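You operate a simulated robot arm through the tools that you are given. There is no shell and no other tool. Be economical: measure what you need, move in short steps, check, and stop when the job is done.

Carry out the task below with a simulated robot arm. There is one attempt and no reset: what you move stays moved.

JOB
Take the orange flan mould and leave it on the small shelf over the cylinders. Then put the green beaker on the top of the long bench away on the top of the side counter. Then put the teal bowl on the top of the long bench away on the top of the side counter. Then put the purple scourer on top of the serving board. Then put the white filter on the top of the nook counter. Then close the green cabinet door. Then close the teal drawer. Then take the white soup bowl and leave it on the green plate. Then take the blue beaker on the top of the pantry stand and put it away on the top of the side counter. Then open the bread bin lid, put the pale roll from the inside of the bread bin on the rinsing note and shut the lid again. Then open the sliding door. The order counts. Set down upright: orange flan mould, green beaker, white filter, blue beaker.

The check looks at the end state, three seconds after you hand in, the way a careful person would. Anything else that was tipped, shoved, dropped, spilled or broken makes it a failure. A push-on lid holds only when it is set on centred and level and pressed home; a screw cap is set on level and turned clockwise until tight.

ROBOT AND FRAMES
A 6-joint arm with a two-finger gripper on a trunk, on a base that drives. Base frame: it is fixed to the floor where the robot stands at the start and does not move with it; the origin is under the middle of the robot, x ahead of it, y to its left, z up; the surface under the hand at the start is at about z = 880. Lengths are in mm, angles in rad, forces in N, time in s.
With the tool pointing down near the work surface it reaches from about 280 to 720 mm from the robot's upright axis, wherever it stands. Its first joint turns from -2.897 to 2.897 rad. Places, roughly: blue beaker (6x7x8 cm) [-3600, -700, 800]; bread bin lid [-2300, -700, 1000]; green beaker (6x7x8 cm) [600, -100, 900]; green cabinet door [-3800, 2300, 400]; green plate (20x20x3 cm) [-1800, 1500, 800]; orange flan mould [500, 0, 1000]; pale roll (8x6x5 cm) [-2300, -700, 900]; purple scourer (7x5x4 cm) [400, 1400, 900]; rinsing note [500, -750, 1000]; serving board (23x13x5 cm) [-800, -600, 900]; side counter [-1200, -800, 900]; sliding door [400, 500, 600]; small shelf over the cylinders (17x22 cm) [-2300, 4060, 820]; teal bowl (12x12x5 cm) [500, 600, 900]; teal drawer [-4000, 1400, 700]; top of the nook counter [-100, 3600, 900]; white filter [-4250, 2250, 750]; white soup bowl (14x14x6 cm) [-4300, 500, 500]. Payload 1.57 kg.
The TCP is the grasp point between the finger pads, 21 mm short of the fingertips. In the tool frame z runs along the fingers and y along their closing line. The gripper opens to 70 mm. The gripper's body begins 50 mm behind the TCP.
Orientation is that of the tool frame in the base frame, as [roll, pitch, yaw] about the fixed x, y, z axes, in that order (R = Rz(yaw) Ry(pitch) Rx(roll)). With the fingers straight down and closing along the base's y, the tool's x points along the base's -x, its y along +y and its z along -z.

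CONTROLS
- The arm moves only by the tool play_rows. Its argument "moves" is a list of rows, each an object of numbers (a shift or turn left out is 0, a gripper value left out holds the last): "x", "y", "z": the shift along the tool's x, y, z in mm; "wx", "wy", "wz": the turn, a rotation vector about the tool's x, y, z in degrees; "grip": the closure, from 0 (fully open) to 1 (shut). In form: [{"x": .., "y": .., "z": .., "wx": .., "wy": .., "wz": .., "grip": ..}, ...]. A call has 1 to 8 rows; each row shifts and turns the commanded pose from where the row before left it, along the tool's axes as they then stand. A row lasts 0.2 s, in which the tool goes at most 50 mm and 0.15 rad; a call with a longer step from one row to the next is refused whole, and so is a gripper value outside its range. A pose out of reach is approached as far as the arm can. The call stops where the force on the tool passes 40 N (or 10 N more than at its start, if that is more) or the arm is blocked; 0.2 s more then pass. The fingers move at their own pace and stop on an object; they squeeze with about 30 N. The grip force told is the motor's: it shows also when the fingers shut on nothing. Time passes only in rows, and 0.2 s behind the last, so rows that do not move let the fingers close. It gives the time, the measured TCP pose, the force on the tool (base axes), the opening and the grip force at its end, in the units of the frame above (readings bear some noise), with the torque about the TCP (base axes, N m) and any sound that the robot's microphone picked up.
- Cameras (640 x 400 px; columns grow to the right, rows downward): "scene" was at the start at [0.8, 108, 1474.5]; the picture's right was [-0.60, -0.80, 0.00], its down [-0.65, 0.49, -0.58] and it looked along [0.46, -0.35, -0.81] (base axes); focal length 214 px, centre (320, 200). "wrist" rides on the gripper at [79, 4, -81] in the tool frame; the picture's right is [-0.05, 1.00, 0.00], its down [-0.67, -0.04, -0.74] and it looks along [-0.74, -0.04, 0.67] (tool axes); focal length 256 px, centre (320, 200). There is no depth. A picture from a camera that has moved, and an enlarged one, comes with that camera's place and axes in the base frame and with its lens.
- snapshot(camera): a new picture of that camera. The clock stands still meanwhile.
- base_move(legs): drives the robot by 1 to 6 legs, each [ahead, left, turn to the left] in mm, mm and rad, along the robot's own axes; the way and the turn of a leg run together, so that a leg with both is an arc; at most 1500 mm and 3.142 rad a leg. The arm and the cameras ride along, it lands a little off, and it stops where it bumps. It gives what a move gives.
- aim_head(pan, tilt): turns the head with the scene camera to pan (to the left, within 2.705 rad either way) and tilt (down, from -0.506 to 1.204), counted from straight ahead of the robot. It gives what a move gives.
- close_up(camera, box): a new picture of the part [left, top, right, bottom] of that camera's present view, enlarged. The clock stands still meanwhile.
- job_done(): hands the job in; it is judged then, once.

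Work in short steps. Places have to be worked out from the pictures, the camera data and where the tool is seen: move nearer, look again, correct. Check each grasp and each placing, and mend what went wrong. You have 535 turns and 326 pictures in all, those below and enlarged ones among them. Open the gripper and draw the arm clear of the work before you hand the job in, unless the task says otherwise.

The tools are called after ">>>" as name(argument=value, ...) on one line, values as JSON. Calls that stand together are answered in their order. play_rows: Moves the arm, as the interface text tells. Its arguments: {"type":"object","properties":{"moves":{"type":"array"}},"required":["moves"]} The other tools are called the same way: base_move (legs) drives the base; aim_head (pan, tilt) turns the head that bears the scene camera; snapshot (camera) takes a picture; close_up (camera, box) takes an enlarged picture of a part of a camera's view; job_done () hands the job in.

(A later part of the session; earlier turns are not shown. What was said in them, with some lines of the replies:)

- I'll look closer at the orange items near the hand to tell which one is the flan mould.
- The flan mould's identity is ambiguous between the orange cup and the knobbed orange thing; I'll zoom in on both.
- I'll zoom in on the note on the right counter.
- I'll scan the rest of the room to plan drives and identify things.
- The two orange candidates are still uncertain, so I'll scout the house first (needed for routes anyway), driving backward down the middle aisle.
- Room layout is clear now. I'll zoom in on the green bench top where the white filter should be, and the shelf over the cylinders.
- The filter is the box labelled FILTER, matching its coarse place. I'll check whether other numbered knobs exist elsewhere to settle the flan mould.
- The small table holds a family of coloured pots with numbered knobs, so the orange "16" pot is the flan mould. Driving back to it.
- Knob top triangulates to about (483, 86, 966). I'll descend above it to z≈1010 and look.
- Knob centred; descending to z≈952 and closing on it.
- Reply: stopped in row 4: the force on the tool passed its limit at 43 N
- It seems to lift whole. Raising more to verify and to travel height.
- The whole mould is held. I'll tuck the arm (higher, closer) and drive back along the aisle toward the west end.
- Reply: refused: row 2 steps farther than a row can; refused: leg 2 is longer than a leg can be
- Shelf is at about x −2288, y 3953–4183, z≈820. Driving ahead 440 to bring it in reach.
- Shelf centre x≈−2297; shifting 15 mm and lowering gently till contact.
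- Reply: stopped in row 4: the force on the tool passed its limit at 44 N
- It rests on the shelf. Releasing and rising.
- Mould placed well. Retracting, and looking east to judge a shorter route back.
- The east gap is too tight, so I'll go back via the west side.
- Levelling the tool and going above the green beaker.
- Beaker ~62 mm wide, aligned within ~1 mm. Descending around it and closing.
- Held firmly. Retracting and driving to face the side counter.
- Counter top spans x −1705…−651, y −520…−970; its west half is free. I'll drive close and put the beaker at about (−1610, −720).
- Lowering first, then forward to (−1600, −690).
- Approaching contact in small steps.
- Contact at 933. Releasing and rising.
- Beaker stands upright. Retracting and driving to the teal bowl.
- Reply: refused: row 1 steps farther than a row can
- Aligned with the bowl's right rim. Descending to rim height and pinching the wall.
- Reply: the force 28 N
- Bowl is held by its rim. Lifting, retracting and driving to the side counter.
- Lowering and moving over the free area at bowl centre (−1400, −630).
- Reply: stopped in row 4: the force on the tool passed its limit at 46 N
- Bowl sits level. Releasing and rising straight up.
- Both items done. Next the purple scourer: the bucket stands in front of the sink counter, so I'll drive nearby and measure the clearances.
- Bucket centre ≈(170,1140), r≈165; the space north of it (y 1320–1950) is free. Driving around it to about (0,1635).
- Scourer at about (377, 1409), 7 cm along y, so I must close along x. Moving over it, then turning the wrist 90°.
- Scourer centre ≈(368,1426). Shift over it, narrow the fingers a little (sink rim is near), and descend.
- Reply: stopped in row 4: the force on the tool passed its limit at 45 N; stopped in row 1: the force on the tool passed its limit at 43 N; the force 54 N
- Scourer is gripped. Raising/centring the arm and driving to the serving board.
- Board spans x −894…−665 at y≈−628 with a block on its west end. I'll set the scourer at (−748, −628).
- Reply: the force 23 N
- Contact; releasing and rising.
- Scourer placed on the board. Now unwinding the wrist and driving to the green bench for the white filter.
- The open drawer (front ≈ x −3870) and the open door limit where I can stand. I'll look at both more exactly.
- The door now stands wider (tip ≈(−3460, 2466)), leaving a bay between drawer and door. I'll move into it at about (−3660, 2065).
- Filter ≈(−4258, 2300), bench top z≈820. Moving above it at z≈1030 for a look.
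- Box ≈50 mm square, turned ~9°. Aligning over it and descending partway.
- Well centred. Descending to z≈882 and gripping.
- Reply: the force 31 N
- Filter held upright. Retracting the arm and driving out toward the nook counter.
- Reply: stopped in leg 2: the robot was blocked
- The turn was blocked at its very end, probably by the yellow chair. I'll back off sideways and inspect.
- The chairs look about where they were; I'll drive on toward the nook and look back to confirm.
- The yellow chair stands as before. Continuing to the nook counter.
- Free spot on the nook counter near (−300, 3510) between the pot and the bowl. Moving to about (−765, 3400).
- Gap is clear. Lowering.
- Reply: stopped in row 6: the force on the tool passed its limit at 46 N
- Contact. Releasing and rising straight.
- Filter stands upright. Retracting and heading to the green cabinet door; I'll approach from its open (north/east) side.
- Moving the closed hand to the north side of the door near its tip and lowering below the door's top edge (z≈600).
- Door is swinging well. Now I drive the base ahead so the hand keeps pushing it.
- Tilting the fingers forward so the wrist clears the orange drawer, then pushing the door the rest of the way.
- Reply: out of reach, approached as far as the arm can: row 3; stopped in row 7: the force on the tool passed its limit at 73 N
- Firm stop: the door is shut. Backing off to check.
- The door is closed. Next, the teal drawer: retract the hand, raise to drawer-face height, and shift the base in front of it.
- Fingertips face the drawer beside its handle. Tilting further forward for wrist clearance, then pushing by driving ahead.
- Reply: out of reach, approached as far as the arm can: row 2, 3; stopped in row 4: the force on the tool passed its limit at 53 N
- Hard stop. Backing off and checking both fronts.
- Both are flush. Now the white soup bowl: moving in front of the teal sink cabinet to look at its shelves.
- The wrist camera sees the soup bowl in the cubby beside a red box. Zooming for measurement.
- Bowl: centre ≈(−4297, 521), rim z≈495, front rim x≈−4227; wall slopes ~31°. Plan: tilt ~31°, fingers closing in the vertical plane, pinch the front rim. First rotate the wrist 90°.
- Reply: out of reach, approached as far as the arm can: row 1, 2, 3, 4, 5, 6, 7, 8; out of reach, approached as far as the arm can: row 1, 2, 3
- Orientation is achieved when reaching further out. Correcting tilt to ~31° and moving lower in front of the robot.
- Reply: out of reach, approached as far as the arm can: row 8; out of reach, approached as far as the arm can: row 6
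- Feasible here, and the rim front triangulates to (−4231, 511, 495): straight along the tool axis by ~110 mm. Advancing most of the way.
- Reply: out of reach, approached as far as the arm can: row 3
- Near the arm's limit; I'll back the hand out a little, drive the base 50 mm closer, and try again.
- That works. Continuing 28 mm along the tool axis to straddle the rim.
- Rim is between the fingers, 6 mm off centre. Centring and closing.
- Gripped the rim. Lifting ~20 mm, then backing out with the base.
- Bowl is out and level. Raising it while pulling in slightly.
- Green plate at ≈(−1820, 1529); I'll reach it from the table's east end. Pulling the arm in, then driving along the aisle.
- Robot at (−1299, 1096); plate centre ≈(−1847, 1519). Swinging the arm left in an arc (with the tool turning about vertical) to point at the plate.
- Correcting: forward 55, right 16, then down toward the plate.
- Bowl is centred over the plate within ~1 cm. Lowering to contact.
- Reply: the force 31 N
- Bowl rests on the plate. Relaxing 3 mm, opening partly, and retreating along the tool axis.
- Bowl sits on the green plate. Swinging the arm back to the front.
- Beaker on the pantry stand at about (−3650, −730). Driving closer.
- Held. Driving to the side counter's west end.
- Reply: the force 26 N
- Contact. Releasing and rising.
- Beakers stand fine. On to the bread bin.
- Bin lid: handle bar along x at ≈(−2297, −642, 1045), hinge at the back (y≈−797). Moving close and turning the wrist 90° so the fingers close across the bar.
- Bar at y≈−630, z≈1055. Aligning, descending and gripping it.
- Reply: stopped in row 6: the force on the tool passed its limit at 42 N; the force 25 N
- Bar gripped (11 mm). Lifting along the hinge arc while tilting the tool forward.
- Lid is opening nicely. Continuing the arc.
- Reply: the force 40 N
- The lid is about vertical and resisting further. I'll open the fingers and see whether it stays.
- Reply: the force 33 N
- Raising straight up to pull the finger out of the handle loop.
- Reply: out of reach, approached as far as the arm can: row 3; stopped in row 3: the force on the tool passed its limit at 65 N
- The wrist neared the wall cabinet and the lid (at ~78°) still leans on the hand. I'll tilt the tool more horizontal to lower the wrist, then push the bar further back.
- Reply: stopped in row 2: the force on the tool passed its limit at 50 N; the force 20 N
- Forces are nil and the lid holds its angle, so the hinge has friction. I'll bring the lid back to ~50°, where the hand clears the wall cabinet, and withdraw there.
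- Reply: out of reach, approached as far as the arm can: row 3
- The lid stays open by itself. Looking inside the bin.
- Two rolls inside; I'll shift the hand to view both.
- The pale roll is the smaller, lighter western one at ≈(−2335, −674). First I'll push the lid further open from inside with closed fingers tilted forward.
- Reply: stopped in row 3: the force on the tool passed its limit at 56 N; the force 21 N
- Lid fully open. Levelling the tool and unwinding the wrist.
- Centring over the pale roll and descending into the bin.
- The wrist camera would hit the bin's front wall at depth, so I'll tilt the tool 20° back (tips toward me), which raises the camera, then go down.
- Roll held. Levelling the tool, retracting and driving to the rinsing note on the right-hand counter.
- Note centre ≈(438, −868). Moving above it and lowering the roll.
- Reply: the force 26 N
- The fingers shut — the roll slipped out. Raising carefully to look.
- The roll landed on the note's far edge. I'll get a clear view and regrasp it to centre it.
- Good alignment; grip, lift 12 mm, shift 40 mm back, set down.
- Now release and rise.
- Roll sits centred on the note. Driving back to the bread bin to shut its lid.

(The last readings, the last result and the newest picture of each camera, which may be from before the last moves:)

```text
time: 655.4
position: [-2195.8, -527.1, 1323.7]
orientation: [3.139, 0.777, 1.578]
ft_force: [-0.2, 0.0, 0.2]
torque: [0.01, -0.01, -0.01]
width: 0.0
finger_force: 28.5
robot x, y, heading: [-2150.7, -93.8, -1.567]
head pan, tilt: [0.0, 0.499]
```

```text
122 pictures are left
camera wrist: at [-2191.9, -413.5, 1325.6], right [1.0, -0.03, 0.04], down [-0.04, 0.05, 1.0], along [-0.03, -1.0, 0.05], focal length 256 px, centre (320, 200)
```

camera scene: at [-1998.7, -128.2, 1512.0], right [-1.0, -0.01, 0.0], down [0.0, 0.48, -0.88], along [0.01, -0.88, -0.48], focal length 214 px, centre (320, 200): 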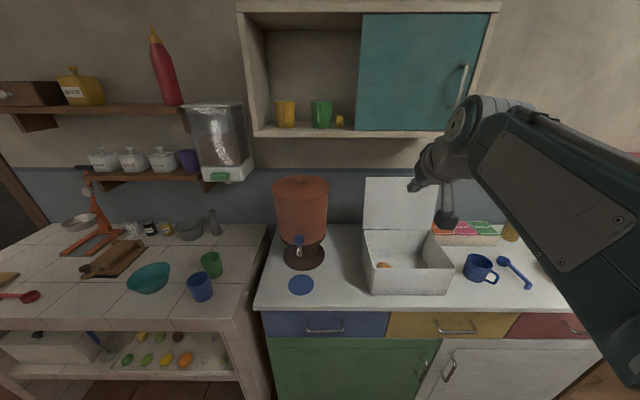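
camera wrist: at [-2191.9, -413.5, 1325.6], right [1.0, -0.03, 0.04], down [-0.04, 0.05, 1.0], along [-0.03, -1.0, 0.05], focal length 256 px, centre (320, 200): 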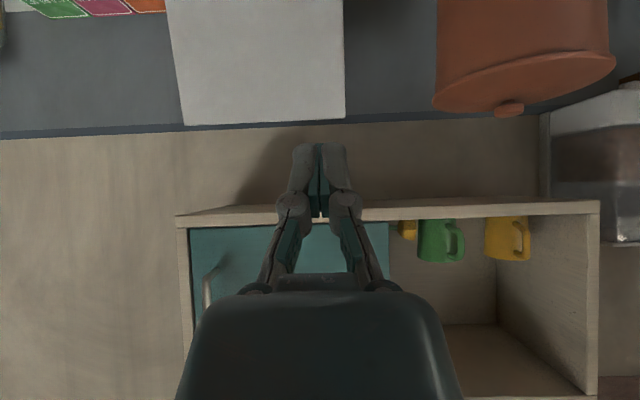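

Lid top edge z≈1220, x −2423…−2165; cabinet front is at y≈−835. Reaching the closed, forward-tilted fingers over the lid's top edge.

>>> play_rows(moves=[{"x": -23, "y": -2, "z": 33.2}, {"x": -23, "y": -2, "z": 33.2}, {"x": -23, "y": -2, "z": 33.2}, {"x": -23, "y": -2, "z": 33.2}, {"x": -23, "y": -2, "z": 33.2}, {"x": -23, "y": -2, "z": 33.2}, {"x": -23, "y": -2, "z": 33.2}, {"x": -23, "y": -2, "z": 33.2}])

>>> snapshot(camera="scene")

>>> snapshot(camera="wrist")

```text
time: 657.2
position: [-2209.6, -836.6, 1260.7]
orientation: [3.133, 0.753, 1.569]
ft_force: [3.6, 33.8, -15.1]
torque: [-3.88, 0.1, -0.64]
width: 0.0
finger_force: 28.6
robot x, y, heading: [-2153.7, -93.2, -1.563]
head pan, tilt: [0.0, 0.499]
stopped in row 8: the force on the tool passed its limit at 163 N (the readings are from after the stop); the commanded pose is now the measured one
```

```text
121 pictures are left
camera scene: at [-1997.7, -127.3, 1511.9], right [-1.0, -0.01, 0.0], down [0.0, 0.48, -0.88], along [0.01, -0.88, -0.48], focal length 214 px, centre (320, 200)
```

scene: 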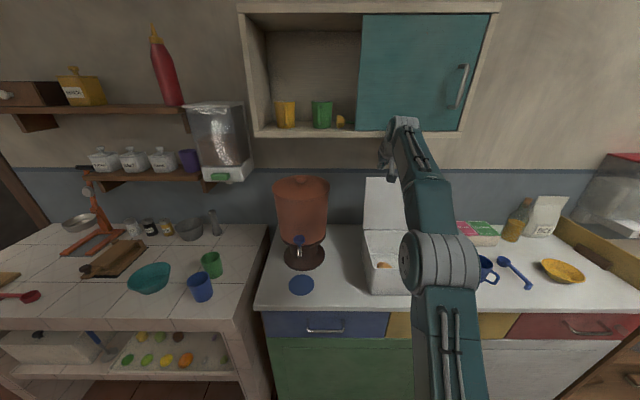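

```text
120 pictures are left
camera wrist: at [-2205.1, -722.9, 1265.4], right [1.0, -0.03, 0.04], down [-0.04, 0.02, 1.0], along [-0.03, -1.0, 0.02], focal length 256 px, centre (320, 200)
```

wrist: 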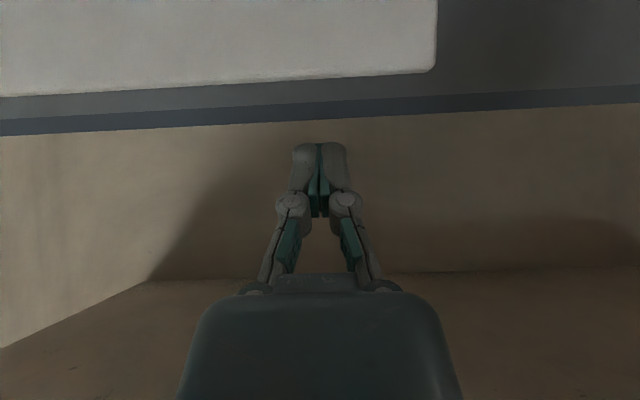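

The wrist bumped the wall cabinet (mugs unaffected) but the tips are past the lid's edge. Lowering behind the lid now.

>>> play_rows(moves=[{"x": 14, "z": 14}, {"x": 14, "z": 14}, {"x": 12, "z": 12}])

>>> snapshot(camera="wrist")

```text
time: 658.0
position: [-2210.0, -837.7, 1205.7]
orientation: [3.134, 0.76, 1.57]
ft_force: [0.4, -4.1, 9.4]
torque: [0.25, 0.09, 0.08]
width: 5.9
finger_force: 29.0
robot x, y, heading: [-2154.5, -96.5, -1.561]
head pan, tilt: [0.0, 0.499]
```

```text
119 pictures are left
camera wrist: at [-2205.9, -724.4, 1209.0], right [1.0, -0.03, 0.04], down [-0.04, 0.03, 1.0], along [-0.03, -1.0, 0.03], focal length 256 px, centre (320, 200)
```

wrist: 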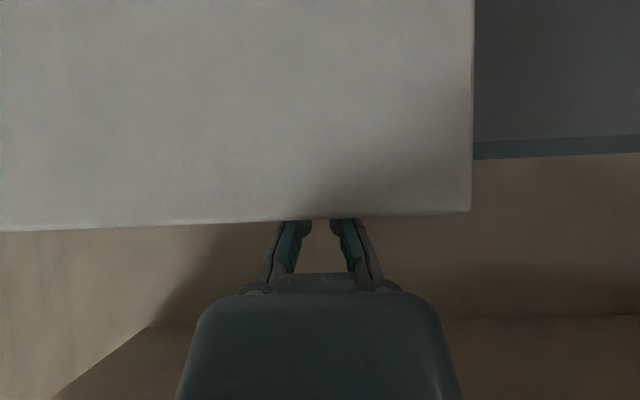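

Fingers are behind the lid. Pulling it forward along its arc.

>>> play_rows(moves=[{"x": 14.5, "z": -13.8}, {"x": 14.5, "z": -13.8}, {"x": 14.5, "z": -13.8}, {"x": 14.5, "z": -13.8}])

>>> snapshot(camera="scene")

```text
time: 659.0
position: [-2210.6, -756.7, 1204.3]
orientation: [3.131, 0.756, 1.569]
ft_force: [-0.7, 1.0, 0.2]
torque: [0.01, 0.03, -0.03]
width: 0.2
finger_force: 28.9
robot x, y, heading: [-2152.5, -90.7, -1.568]
head pan, tilt: [0.0, 0.499]
```

```text
118 pictures are left
camera scene: at [-1998.6, -130.3, 1512.0], right [-1.0, -0.01, 0.0], down [0.0, 0.48, -0.88], along [0.01, -0.88, -0.48], focal length 214 px, centre (320, 200)
```

scene: 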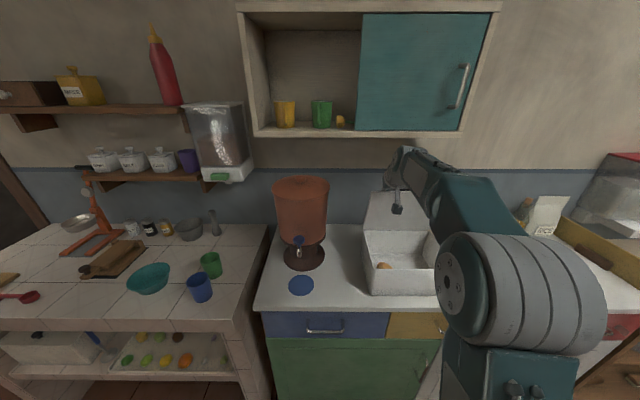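

>>> play_rows(moves=[{"x": 15.2, "z": -12}, {"x": 15.2, "z": -12}, {"x": 15.2, "z": -12}, {"x": 22.4, "z": -0.4, "wy": 6}, {"x": 22.4, "z": 2, "wy": 6}, {"x": 22.1, "z": 4.2, "wy": 6}, {"x": 21.5, "z": 6.5, "wy": 6}])

>>> snapshot(camera="scene")

>>> snapshot(camera="wrist")

```text
time: 660.6
position: [-2211.9, -633.2, 1139.5]
orientation: [3.134, 0.337, 1.574]
ft_force: [0.0, 0.6, 0.5]
torque: [-0.04, -0.03, 0.0]
width: 0.0
finger_force: 28.4
robot x, y, heading: [-2152.6, -95.6, -1.567]
head pan, tilt: [0.0, 0.499]
```

```text
117 pictures are left
camera scene: at [-1998.5, -130.0, 1512.0], right [-1.0, -0.01, 0.0], down [0.0, 0.48, -0.88], along [0.01, -0.88, -0.48], focal length 214 px, centre (320, 200)
```

scene: 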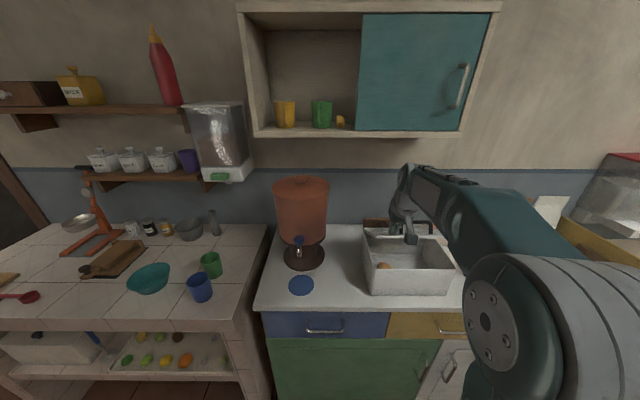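

```text
116 pictures are left
camera wrist: at [-2207.1, -530.9, 1189.0], right [1.0, -0.04, 0.02], down [-0.04, -0.38, 0.92], along [-0.03, -0.92, -0.38], focal length 256 px, centre (320, 200)
```

wrist: 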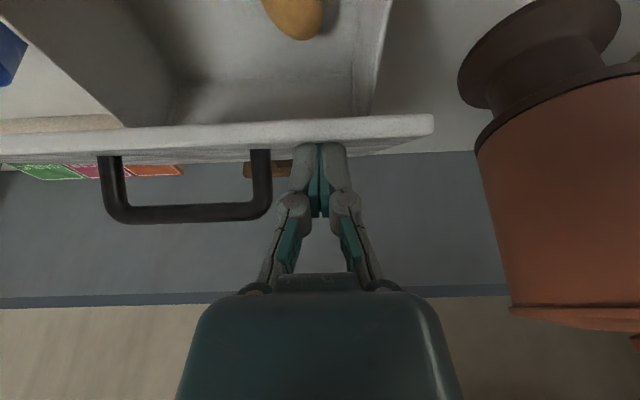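

>>> play_rows(moves=[{"x": 13.2, "z": 16.6, "wy": 4}, {"x": 12, "z": 17.5, "wy": 4}, {"x": 10.7, "z": 18.3, "wy": 4}, {"x": 4, "z": 19, "wy": 4}, {"z": 6}, {"z": 5}, {"z": 5}, {"z": 4}])

>>> snapshot(camera="wrist")

```text
time: 662.4
position: [-2210.0, -613.4, 1041.9]
orientation: [3.136, 0.065, 1.575]
ft_force: [0.8, 3.4, 21.2]
torque: [0.19, 0.03, -0.03]
width: 6.1
finger_force: 28.6
robot x, y, heading: [-2155.3, -93.6, -1.566]
head pan, tilt: [0.0, 0.499]
```

```text
115 pictures are left
camera wrist: at [-2205.4, -527.9, 1117.3], right [1.0, -0.05, 0.01], down [-0.04, -0.62, 0.79], along [-0.03, -0.79, -0.62], focal length 256 px, centre (320, 200)
```

wrist: 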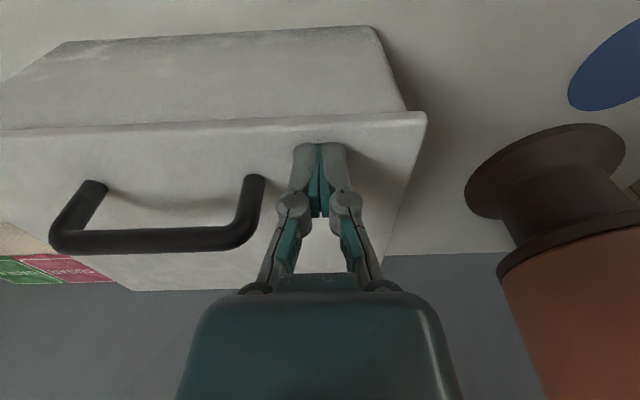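

Lid is pressed shut (tips at z≈1021). Rising and checking.

>>> play_rows(moves=[{"z": -30}, {"z": -40, "x": 10}, {"z": -40, "x": 20}, {"x": 45, "wy": 4}, {"x": 45}])

>>> close_up(camera="scene", box=[260, 150, 500, 320])

```text
time: 663.6
position: [-2210.5, -485.6, 1148.1]
orientation: [3.135, -0.009, 1.577]
ft_force: [0.4, -0.8, -0.3]
torque: [0.03, 0.0, -0.01]
width: 0.3
finger_force: 28.5
robot x, y, heading: [-2156.2, -92.5, -1.565]
head pan, tilt: [0.0, 0.499]
```

```text
2.35 times, centred on (380, 235) of scene
camera zoom: at [-1998.2, -129.4, 1512.0], right [-1.0, -0.01, 0.0], down [0.0, 0.48, -0.88], along [0.01, -0.88, -0.48], focal length 505 px, centre (179, 118)
```

zoom: 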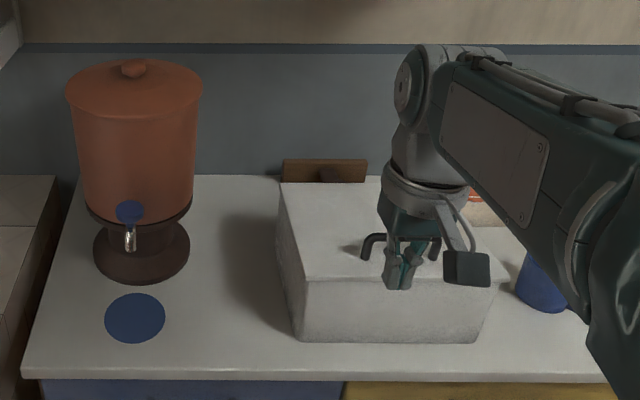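

The bin is shut. Last: the sliding door under the first counter. Driving there to look.

>>> base_move(legs=[[-280, 0, 0], [0, 0, 1.567], [1000, 120, 0], [820, 150, 0]])

>>> aim_head(pan=0.0, tilt=0.8)

>>> snapshot(camera="scene")

```text
time: 678.3
position: [51.7, 449.2, 1146.2]
orientation: [3.135, -0.011, -3.124]
ft_force: [0.5, 0.0, 0.5]
torque: [0.01, 0.01, 0.02]
width: 0.0
finger_force: 28.0
robot x, y, heading: [-338.5, 503.6, 0.018]
head pan, tilt: [0.0, 0.499]
```

```text
time: 679.1
position: [51.5, 448.8, 1146.4]
orientation: [3.136, -0.01, -3.124]
ft_force: [-0.2, 0.1, -0.8]
torque: [-0.01, 0.0, -0.03]
width: 0.0
finger_force: 28.4
robot x, y, heading: [-338.2, 501.6, 0.018]
head pan, tilt: [0.0, 0.799]
```

```text
113 pictures are left
camera scene: at [-319.1, 654.1, 1486.1], right [0.02, -1.0, 0.0], down [-0.72, -0.01, -0.7], along [0.7, 0.01, -0.72], focal length 214 px, centre (320, 200)
```

scene: 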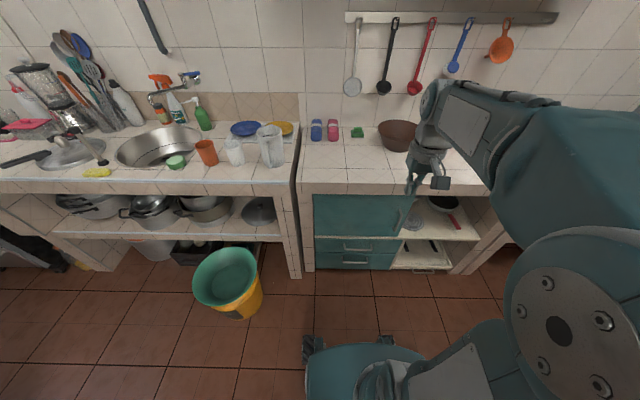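

>>> close_up(camera="scene", box=[290, 170, 490, 290])

>>> snapshot(camera="wrist")

```text
3.20 times, centred on (390, 230) of scene
camera zoom: at [-319.1, 654.1, 1486.1], right [0.02, -1.0, 0.0], down [-0.72, -0.01, -0.7], along [0.7, 0.01, -0.72], focal length 686 px, centre (96, 104)
```

zoom: 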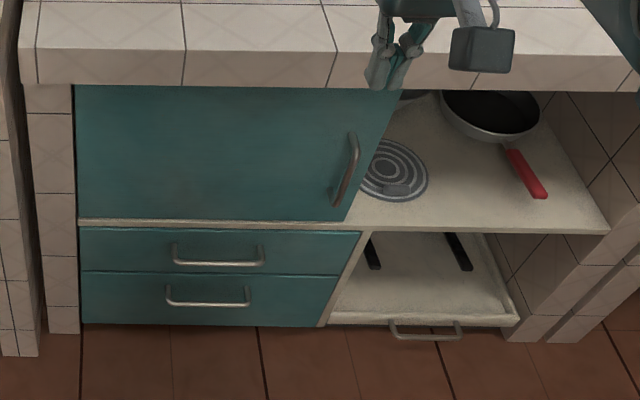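

```text
111 pictures are left
camera wrist: at [-25.9, 452.8, 1228.0], right [0.04, 1.0, 0.01], down [0.67, -0.03, 0.74], along [0.74, -0.02, -0.67], focal length 256 px, centre (320, 200)
```

wrist: 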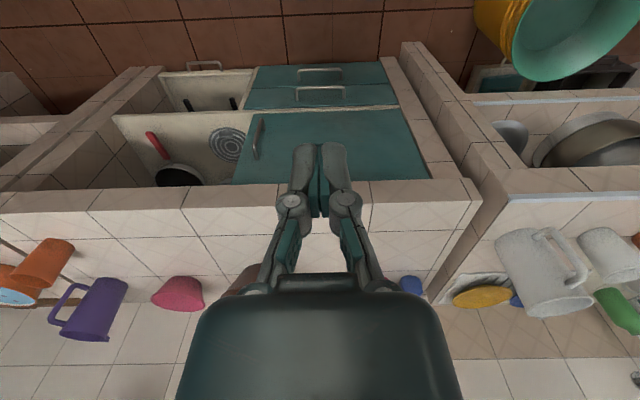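

The door's handle is a vertical bar at ≈(350, 282), z 570–740; it must slide right (−y). I'll tilt the hand forward, lower it in front of the cabinet, straddle the bar and drag it by strafing the base.

>>> base_move(legs=[[-70, -160, -0.018]])

>>> play_rows(moves=[{"wy": -8, "grip": 0.3}, {"wy": -8}, {"wy": -8}, {"wy": -8}, {"wy": -8}, {"wy": -5}])

>>> play_rows(moves=[{"x": -11, "z": 36}, {"x": -11, "z": 36}, {"x": -11, "z": 36}, {"x": -11, "z": 36}, {"x": -11, "z": 36}, {"x": -11, "z": 36}, {"x": -11, "z": 36}, {"x": -11, "z": 36}])

```text
time: 680.6
position: [-17.9, 287.1, 1147.0]
orientation: [3.135, -0.01, 3.14]
ft_force: [-0.4, 0.6, -0.4]
torque: [0.01, 0.01, 0.02]
width: 0.0
finger_force: 28.6
robot x, y, heading: [-407.4, 344.7, -0.001]
head pan, tilt: [0.0, 0.799]
```

```text
time: 682.0
position: [-18.3, 284.6, 1147.3]
orientation: [3.136, 0.778, 3.132]
ft_force: [-0.5, 0.0, -0.7]
torque: [0.01, 0.01, 0.03]
width: 49.0
finger_force: 0.1
robot x, y, heading: [-408.5, 343.2, -0.002]
head pan, tilt: [0.0, 0.799]
```

```text
time: 683.8
position: [248.3, 286.4, 1002.5]
orientation: [3.13, 0.776, 3.135]
ft_force: [0.2, 0.4, 0.0]
torque: [0.01, 0.02, -0.03]
width: 48.9
finger_force: 0.1
robot x, y, heading: [-406.0, 346.7, -0.0]
head pan, tilt: [0.0, 0.799]
```

Now descending to handle height in front of the cabinet.

>>> play_rows(moves=[{"x": 30.5, "z": 30.5}, {"x": 30.5, "z": 30.5}, {"x": 30.5, "z": 30.5}, {"x": 30.5, "z": 30.5}, {"x": 30.5, "z": 30.5}, {"x": 30.5, "z": 30.5}, {"x": 30.5, "z": 30.5}, {"x": 30.5, "z": 30.5}])

>>> snapshot(camera="wrist")

>>> snapshot(camera="scene")

```text
time: 685.6
position: [245.2, 270.4, 659.5]
orientation: [3.124, 0.777, 3.135]
ft_force: [0.1, 0.5, -0.1]
torque: [0.04, 0.01, -0.01]
width: 49.2
finger_force: 0.1
out of reach, approached as far as the arm can: row 7, 8
robot x, y, heading: [-407.5, 344.7, -0.006]
head pan, tilt: [0.0, 0.799]
```

```text
110 pictures are left
camera wrist: at [132.1, 274.8, 661.4], right [0.03, 1.0, 0.05], down [-0.05, -0.05, 1.0], along [1.0, -0.04, 0.04], focal length 256 px, centre (320, 200)
```

wrist: 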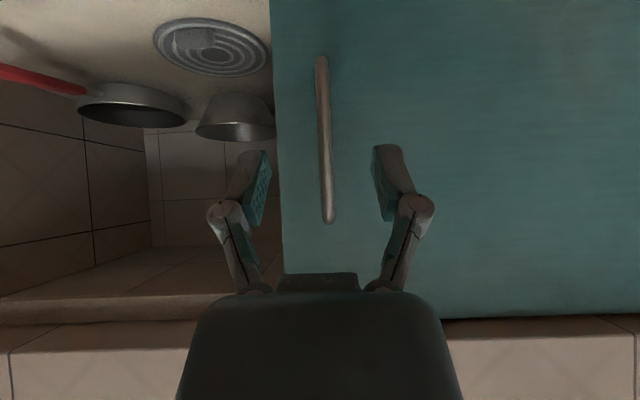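

```text
109 pictures are left
camera scene: at [-382.7, 495.5, 1486.1], right [0.0, -1.0, 0.0], down [-0.72, 0.0, -0.7], along [0.7, 0.0, -0.72], focal length 214 px, centre (320, 200)
```

scene: 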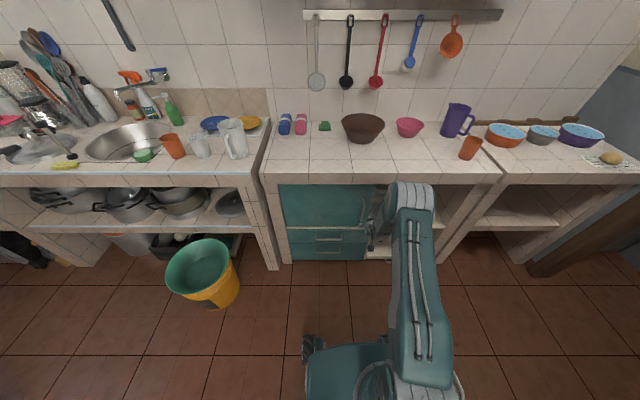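

Bar is centred between the fingers. Driving ahead to straddle it.

>>> base_move(legs=[[75, 0, 0]])

>>> snapshot(camera="wrist")

```text
time: 686.6
position: [320.3, 269.9, 658.4]
orientation: [3.125, 0.773, 3.133]
ft_force: [-0.8, 0.5, 0.2]
torque: [0.01, 0.06, 0.01]
width: 48.6
finger_force: 0.0
robot x, y, heading: [-334.2, 344.1, -0.005]
head pan, tilt: [0.0, 0.799]
```

```text
108 pictures are left
camera wrist: at [206.8, 275.0, 661.6], right [0.03, 1.0, 0.05], down [-0.04, -0.05, 1.0], along [1.0, -0.04, 0.04], focal length 256 px, centre (320, 200)
```

wrist: 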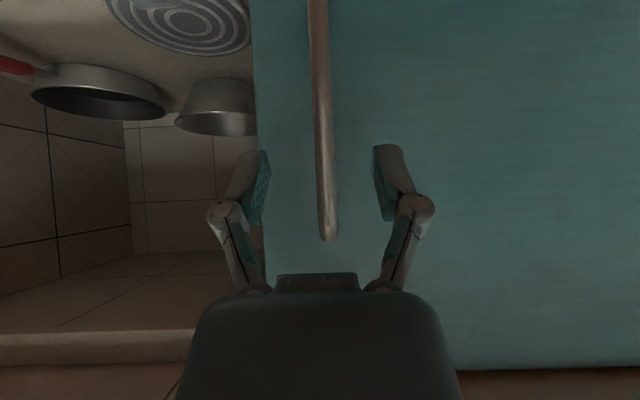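

>>> base_move(legs=[[32, 0, 0]])

>>> base_move(legs=[[0, -80, 0.003]])

>>> snapshot(camera="wrist")

```text
time: 687.5
position: [351.8, 269.9, 660.2]
orientation: [3.123, 0.774, 3.133]
ft_force: [-0.8, 0.6, 0.2]
torque: [-0.02, 0.01, -0.01]
width: 49.1
finger_force: 0.0
robot x, y, heading: [-299.2, 344.8, -0.003]
head pan, tilt: [0.0, 0.799]
```

```text
time: 688.5
position: [351.4, 209.3, 661.0]
orientation: [3.14, 0.775, -3.134]
ft_force: [-0.6, 2.2, 0.3]
torque: [-0.12, 0.02, -0.08]
width: 48.8
finger_force: 0.0
robot x, y, heading: [-302.3, 269.0, 0.002]
head pan, tilt: [0.0, 0.799]
```

```text
107 pictures are left
camera wrist: at [237.9, 213.2, 663.6], right [0.03, 1.0, 0.04], down [-0.05, -0.04, 1.0], along [1.0, -0.03, 0.04], focal length 256 px, centre (320, 200)
```

wrist: 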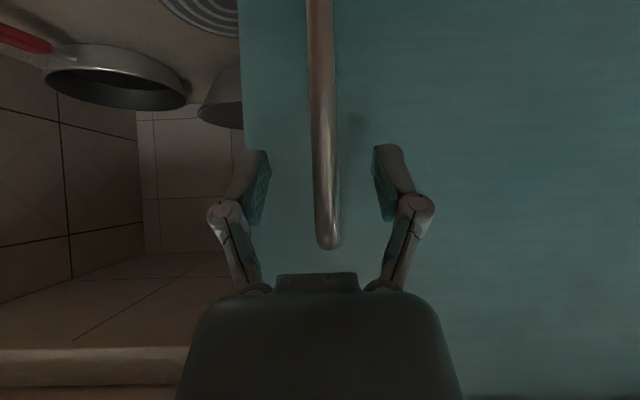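

The door slides along. Continuing to the right.

>>> base_move(legs=[[0, -150, 0]])

>>> snapshot(camera="wrist")

>>> snapshot(camera="scene")

```text
time: 689.9
position: [351.4, 63.3, 660.8]
orientation: [3.126, 0.778, 3.14]
ft_force: [-1.0, 0.5, 0.5]
torque: [-0.04, 0.0, -0.04]
width: 49.0
finger_force: 0.0
robot x, y, heading: [-302.2, 127.2, 0.001]
head pan, tilt: [0.0, 0.799]
```

```text
106 pictures are left
camera wrist: at [238.1, 66.0, 663.6], right [0.03, 1.0, 0.05], down [-0.05, -0.05, 1.0], along [1.0, -0.03, 0.04], focal length 256 px, centre (320, 200)
```

wrist: 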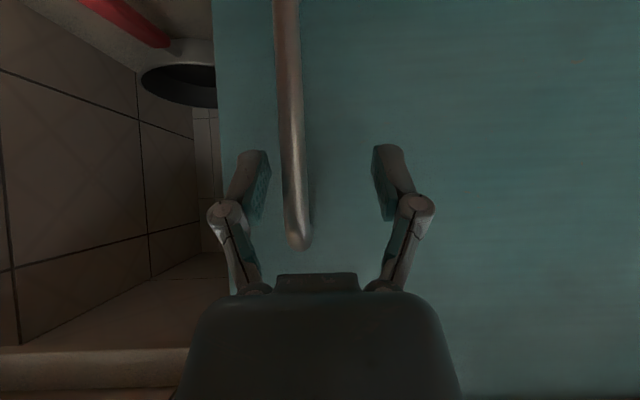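

```text
105 pictures are left
camera scene: at [-276.3, 292.4, 1484.7], right [0.01, -1.0, 0.01], down [-0.72, -0.01, -0.7], along [0.7, 0.0, -0.72], focal length 214 px, centre (320, 200)
```

scene: 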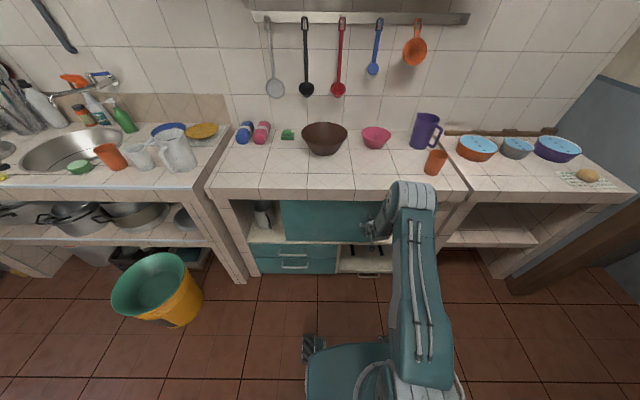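

>>> base_move(legs=[[0, -140, 0]])

>>> snapshot(camera="wrist")

```text
time: 691.2
position: [352.7, -74.4, 661.5]
orientation: [3.121, 0.776, -3.14]
ft_force: [0.2, 1.1, -0.2]
torque: [-0.04, 0.01, -0.05]
width: 48.8
finger_force: 0.1
robot x, y, heading: [-298.4, -10.6, 0.011]
head pan, tilt: [0.0, 0.799]
```

```text
104 pictures are left
camera wrist: at [238.8, -72.1, 664.0], right [0.02, 1.0, 0.05], down [-0.05, -0.05, 1.0], along [1.0, -0.02, 0.05], focal length 256 px, centre (320, 200)
```

wrist: 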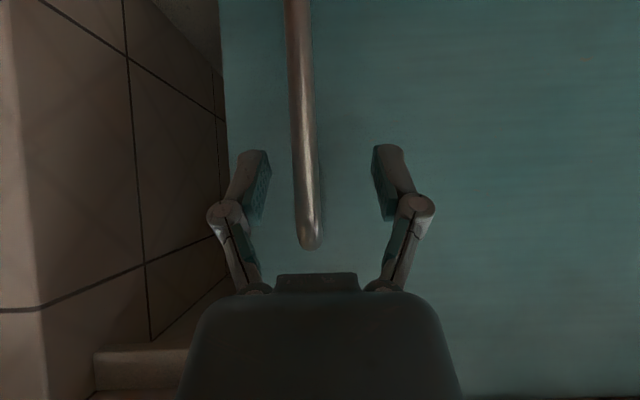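

>>> base_move(legs=[[0, -50, -0.01]])

>>> play_rows(moves=[{"y": -10}, {"y": -10}, {"y": -10}, {"y": -10}])

>>> snapshot(camera="wrist")

```text
time: 692.1
position: [350.6, -122.2, 663.4]
orientation: [3.122, 0.778, 3.139]
ft_force: [-0.1, 0.7, -0.5]
torque: [-0.01, 0.01, -0.01]
width: 49.2
finger_force: 0.0
robot x, y, heading: [-299.0, -56.5, -0.005]
head pan, tilt: [0.0, 0.799]
```

```text
time: 693.1
position: [350.7, -170.5, 661.8]
orientation: [3.106, 0.775, 3.126]
ft_force: [0.2, 0.7, -0.4]
torque: [0.03, -0.03, 0.04]
width: 49.2
finger_force: 0.0
robot x, y, heading: [-297.1, -52.5, 0.001]
head pan, tilt: [0.0, 0.799]
```

```text
103 pictures are left
camera wrist: at [237.6, -167.4, 663.2], right [0.03, 1.0, 0.06], down [-0.05, -0.06, 1.0], along [1.0, -0.03, 0.05], focal length 256 px, centre (320, 200)
```

wrist: 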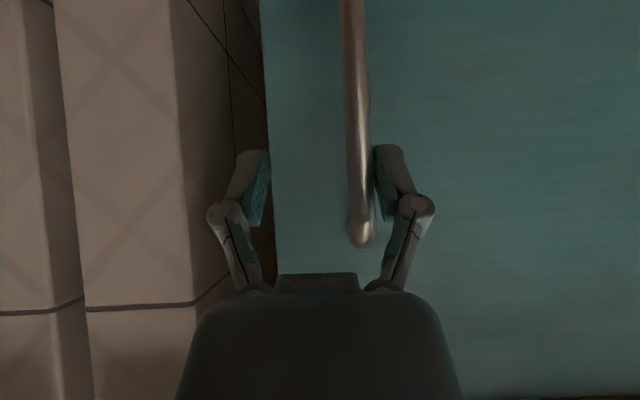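

>>> play_rows(moves=[{"y": -8}, {"y": -8}, {"y": -8}, {"y": -8}, {"y": -6}, {"y": -6}])

>>> snapshot(camera="wrist")

```text
time: 694.5
position: [351.3, -212.7, 659.7]
orientation: [3.11, 0.779, 3.129]
ft_force: [-0.8, -0.1, 0.5]
torque: [-0.01, -0.03, -0.03]
width: 49.0
finger_force: 0.2
robot x, y, heading: [-300.9, -55.8, 0.002]
head pan, tilt: [0.0, 0.799]
```

```text
102 pictures are left
camera wrist: at [238.2, -209.2, 662.4], right [0.03, 1.0, 0.06], down [-0.05, -0.06, 1.0], along [1.0, -0.03, 0.05], focal length 256 px, centre (320, 200)
```

wrist: 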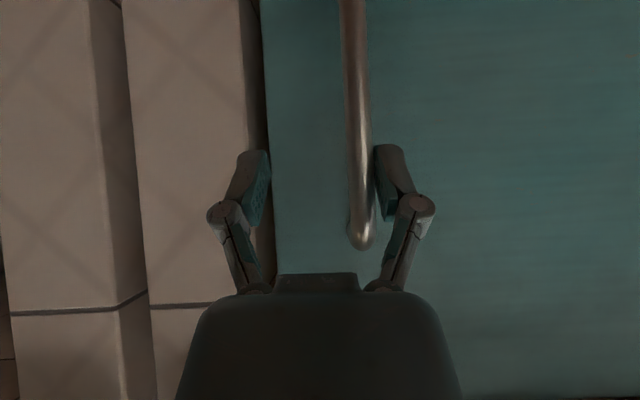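

>>> play_rows(moves=[{"y": -6}, {"y": -6}, {"y": -6}, {"y": -6}, {"y": -6}, {"y": -6}, {"y": -6}])

>>> snapshot(camera="scene")

>>> snapshot(camera="wrist")

```text
time: 695.4
position: [352.2, -220.5, 658.8]
orientation: [3.107, 0.781, -3.14]
ft_force: [3.3, 18.5, -0.5]
torque: [-0.11, 0.15, -0.02]
width: 59.4
finger_force: 7.4
robot x, y, heading: [-299.7, -52.7, 0.003]
head pan, tilt: [0.0, 0.799]
stopped in row 4: the force on the tool passed its limit at 43 N (the readings are from after the stop); the commanded pose is now the measured one
```

```text
101 pictures are left
camera scene: at [-274.4, 101.3, 1485.9], right [0.0, -1.0, 0.0], down [-0.72, 0.0, -0.7], along [0.7, 0.0, -0.72], focal length 214 px, centre (320, 200)
```

scene: 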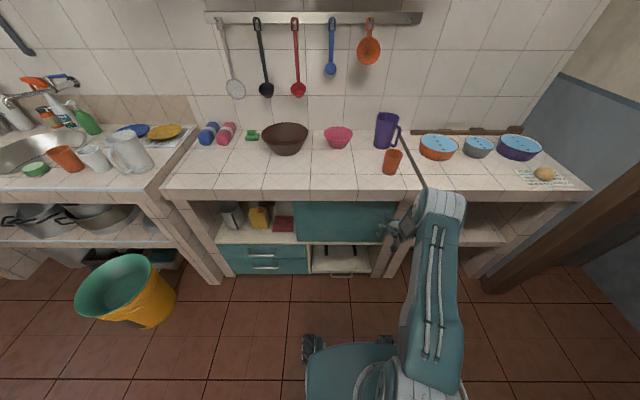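

```text
100 pictures are left
camera wrist: at [239.6, -219.2, 660.9], right [0.01, 1.0, 0.06], down [-0.05, -0.06, 1.0], along [1.0, -0.01, 0.05], focal length 256 px, centre (320, 200)
```

wrist: 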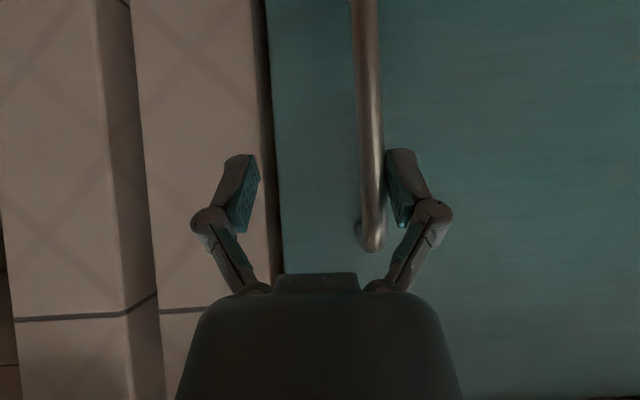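

Hard stop: the sliding door is fully open. Backing off and raising the arm.

>>> play_rows(moves=[{"y": 10}, {"y": 5, "grip": 0}])

>>> base_move(legs=[[-180, 0, 0]])

>>> play_rows(moves=[{"x": -30, "z": -30}, {"x": -30, "z": -30}, {"x": -30, "z": -30}, {"x": -30, "z": -30}, {"x": -30, "z": -30}, {"x": -30, "z": -30}, {"x": -30, "z": -30}, {"x": -30, "z": -30}])

>>> snapshot(camera="scene")

```text
time: 696.0
position: [351.6, -210.0, 660.2]
orientation: [3.107, 0.779, 3.136]
ft_force: [-0.4, 0.3, -0.5]
torque: [0.02, 0.02, 0.01]
width: 69.9
finger_force: 0.0
robot x, y, heading: [-299.6, -53.6, 0.002]
head pan, tilt: [0.0, 0.799]
```

```text
time: 697.5
position: [174.3, -211.3, 660.1]
orientation: [3.108, 0.78, 3.137]
ft_force: [-0.3, -0.2, -0.3]
torque: [0.01, 0.01, 0.0]
width: 70.0
finger_force: 0.1
robot x, y, heading: [-473.4, -52.4, -0.002]
head pan, tilt: [0.0, 0.799]
```

```text
time: 699.3
position: [175.5, -221.1, 1000.5]
orientation: [3.108, 0.778, 3.137]
ft_force: [-0.2, 0.0, -0.3]
torque: [0.02, -0.02, 0.0]
width: 70.3
finger_force: 0.1
robot x, y, heading: [-474.4, -50.4, -0.002]
head pan, tilt: [0.0, 0.799]
```

```text
99 pictures are left
camera scene: at [-451.7, 98.7, 1486.1], right [0.0, -1.0, 0.0], down [-0.72, 0.0, -0.7], along [0.7, 0.0, -0.72], focal length 214 px, centre (320, 200)
```

scene: 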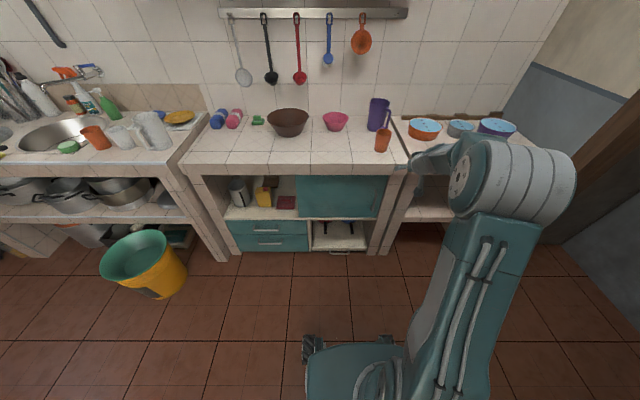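

Quick final check of the whole room from mid-aisle.

>>> base_move(legs=[[-1000, 200, 0]])

>>> aim_head(pan=-2.0, tilt=0.5)

>>> snapshot(camera="scene")

>>> aim_head(pan=2.3, tilt=0.4)

>>> snapshot(camera="scene")

>>> aim_head(pan=1.6, tilt=0.3)

>>> snapshot(camera="scene")

```text
time: 704.5
position: [-810.3, -14.4, 1000.6]
orientation: [3.109, 0.779, -3.13]
ft_force: [0.0, 0.2, -0.1]
torque: [-0.04, -0.04, 0.02]
width: 70.1
finger_force: 0.1
robot x, y, heading: [-1467.0, 140.9, 0.021]
head pan, tilt: [0.0, 0.799]
```

```text
time: 706.5
position: [-810.6, -14.6, 1000.8]
orientation: [3.107, 0.78, -3.132]
ft_force: [-0.7, 0.2, 0.5]
torque: [-0.03, -0.01, -0.02]
width: 70.0
finger_force: 0.1
robot x, y, heading: [-1461.9, 139.5, 0.018]
head pan, tilt: [-2.0, 0.499]
```

```text
98 pictures are left
camera scene: at [-1560.7, 209.5, 1512.3], right [-0.92, 0.4, 0.0], down [0.19, 0.44, -0.88], along [-0.35, -0.8, -0.48], focal length 214 px, centre (320, 200)
```

scene: 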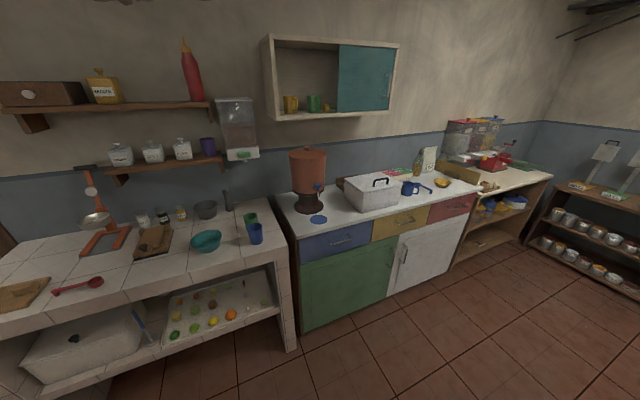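

```text
time: 709.9
position: [-810.1, -14.2, 1000.2]
orientation: [3.108, 0.781, -3.129]
ft_force: [-0.6, -0.2, -0.3]
torque: [0.0, -0.01, -0.02]
width: 70.1
finger_force: 0.1
robot x, y, heading: [-1462.8, 143.2, 0.015]
head pan, tilt: [2.3, 0.4]
```

```text
97 pictures are left
camera scene: at [-1587.2, 360.9, 1521.4], right [0.73, 0.68, 0.0], down [0.26, -0.29, -0.92], along [-0.63, 0.68, -0.39], focal length 214 px, centre (320, 200)
```

scene: 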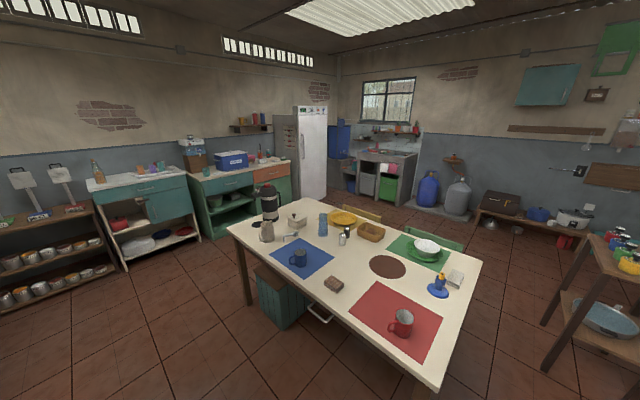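

```text
time: 711.0
position: [-809.9, -13.9, 1001.2]
orientation: [3.107, 0.781, -3.131]
ft_force: [0.7, 0.3, -0.3]
torque: [0.0, 0.0, -0.01]
width: 69.9
finger_force: 0.0
robot x, y, heading: [-1467.2, 146.5, 0.018]
head pan, tilt: [1.6, 0.3]
```

```text
96 pictures are left
camera scene: at [-1528.7, 386.1, 1530.6], right [1.0, 0.05, 0.0], down [0.01, -0.3, -0.96], along [-0.05, 0.95, -0.3], focal length 214 px, centre (320, 200)
```

scene: 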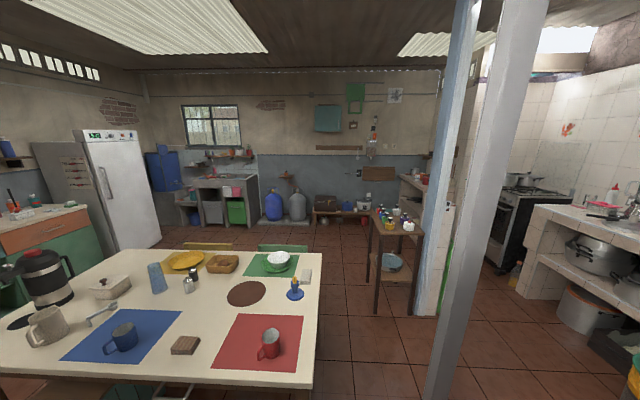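

Everything is in its end state and the arm is clear with the gripper open. Handing in.

>>> job_done()

```text
The job is handed in.
```

All eleven steps are done in the order you gave, and the job is handed in. The check's result was not shown to me.

- **Flan mould:** I took the orange pot with the "16" knob to be the flan mould. It matched the listed place and a set of similar pots on another table.
- **Green cabinet door:** before its step, my base probably swung it wider open while driving past. It is now shut.
- **Yellow chair:** the base was blocked, probably against this chair. The chair measured the same as before.
- **Wall cabinet over the bread bin:** the wrist hit it hard while I was closing the lid. The mugs inside stayed standing.
- **Pale roll:** it slipped out of the gripper just above the note, so I regrasped it and set it down centred on the note.
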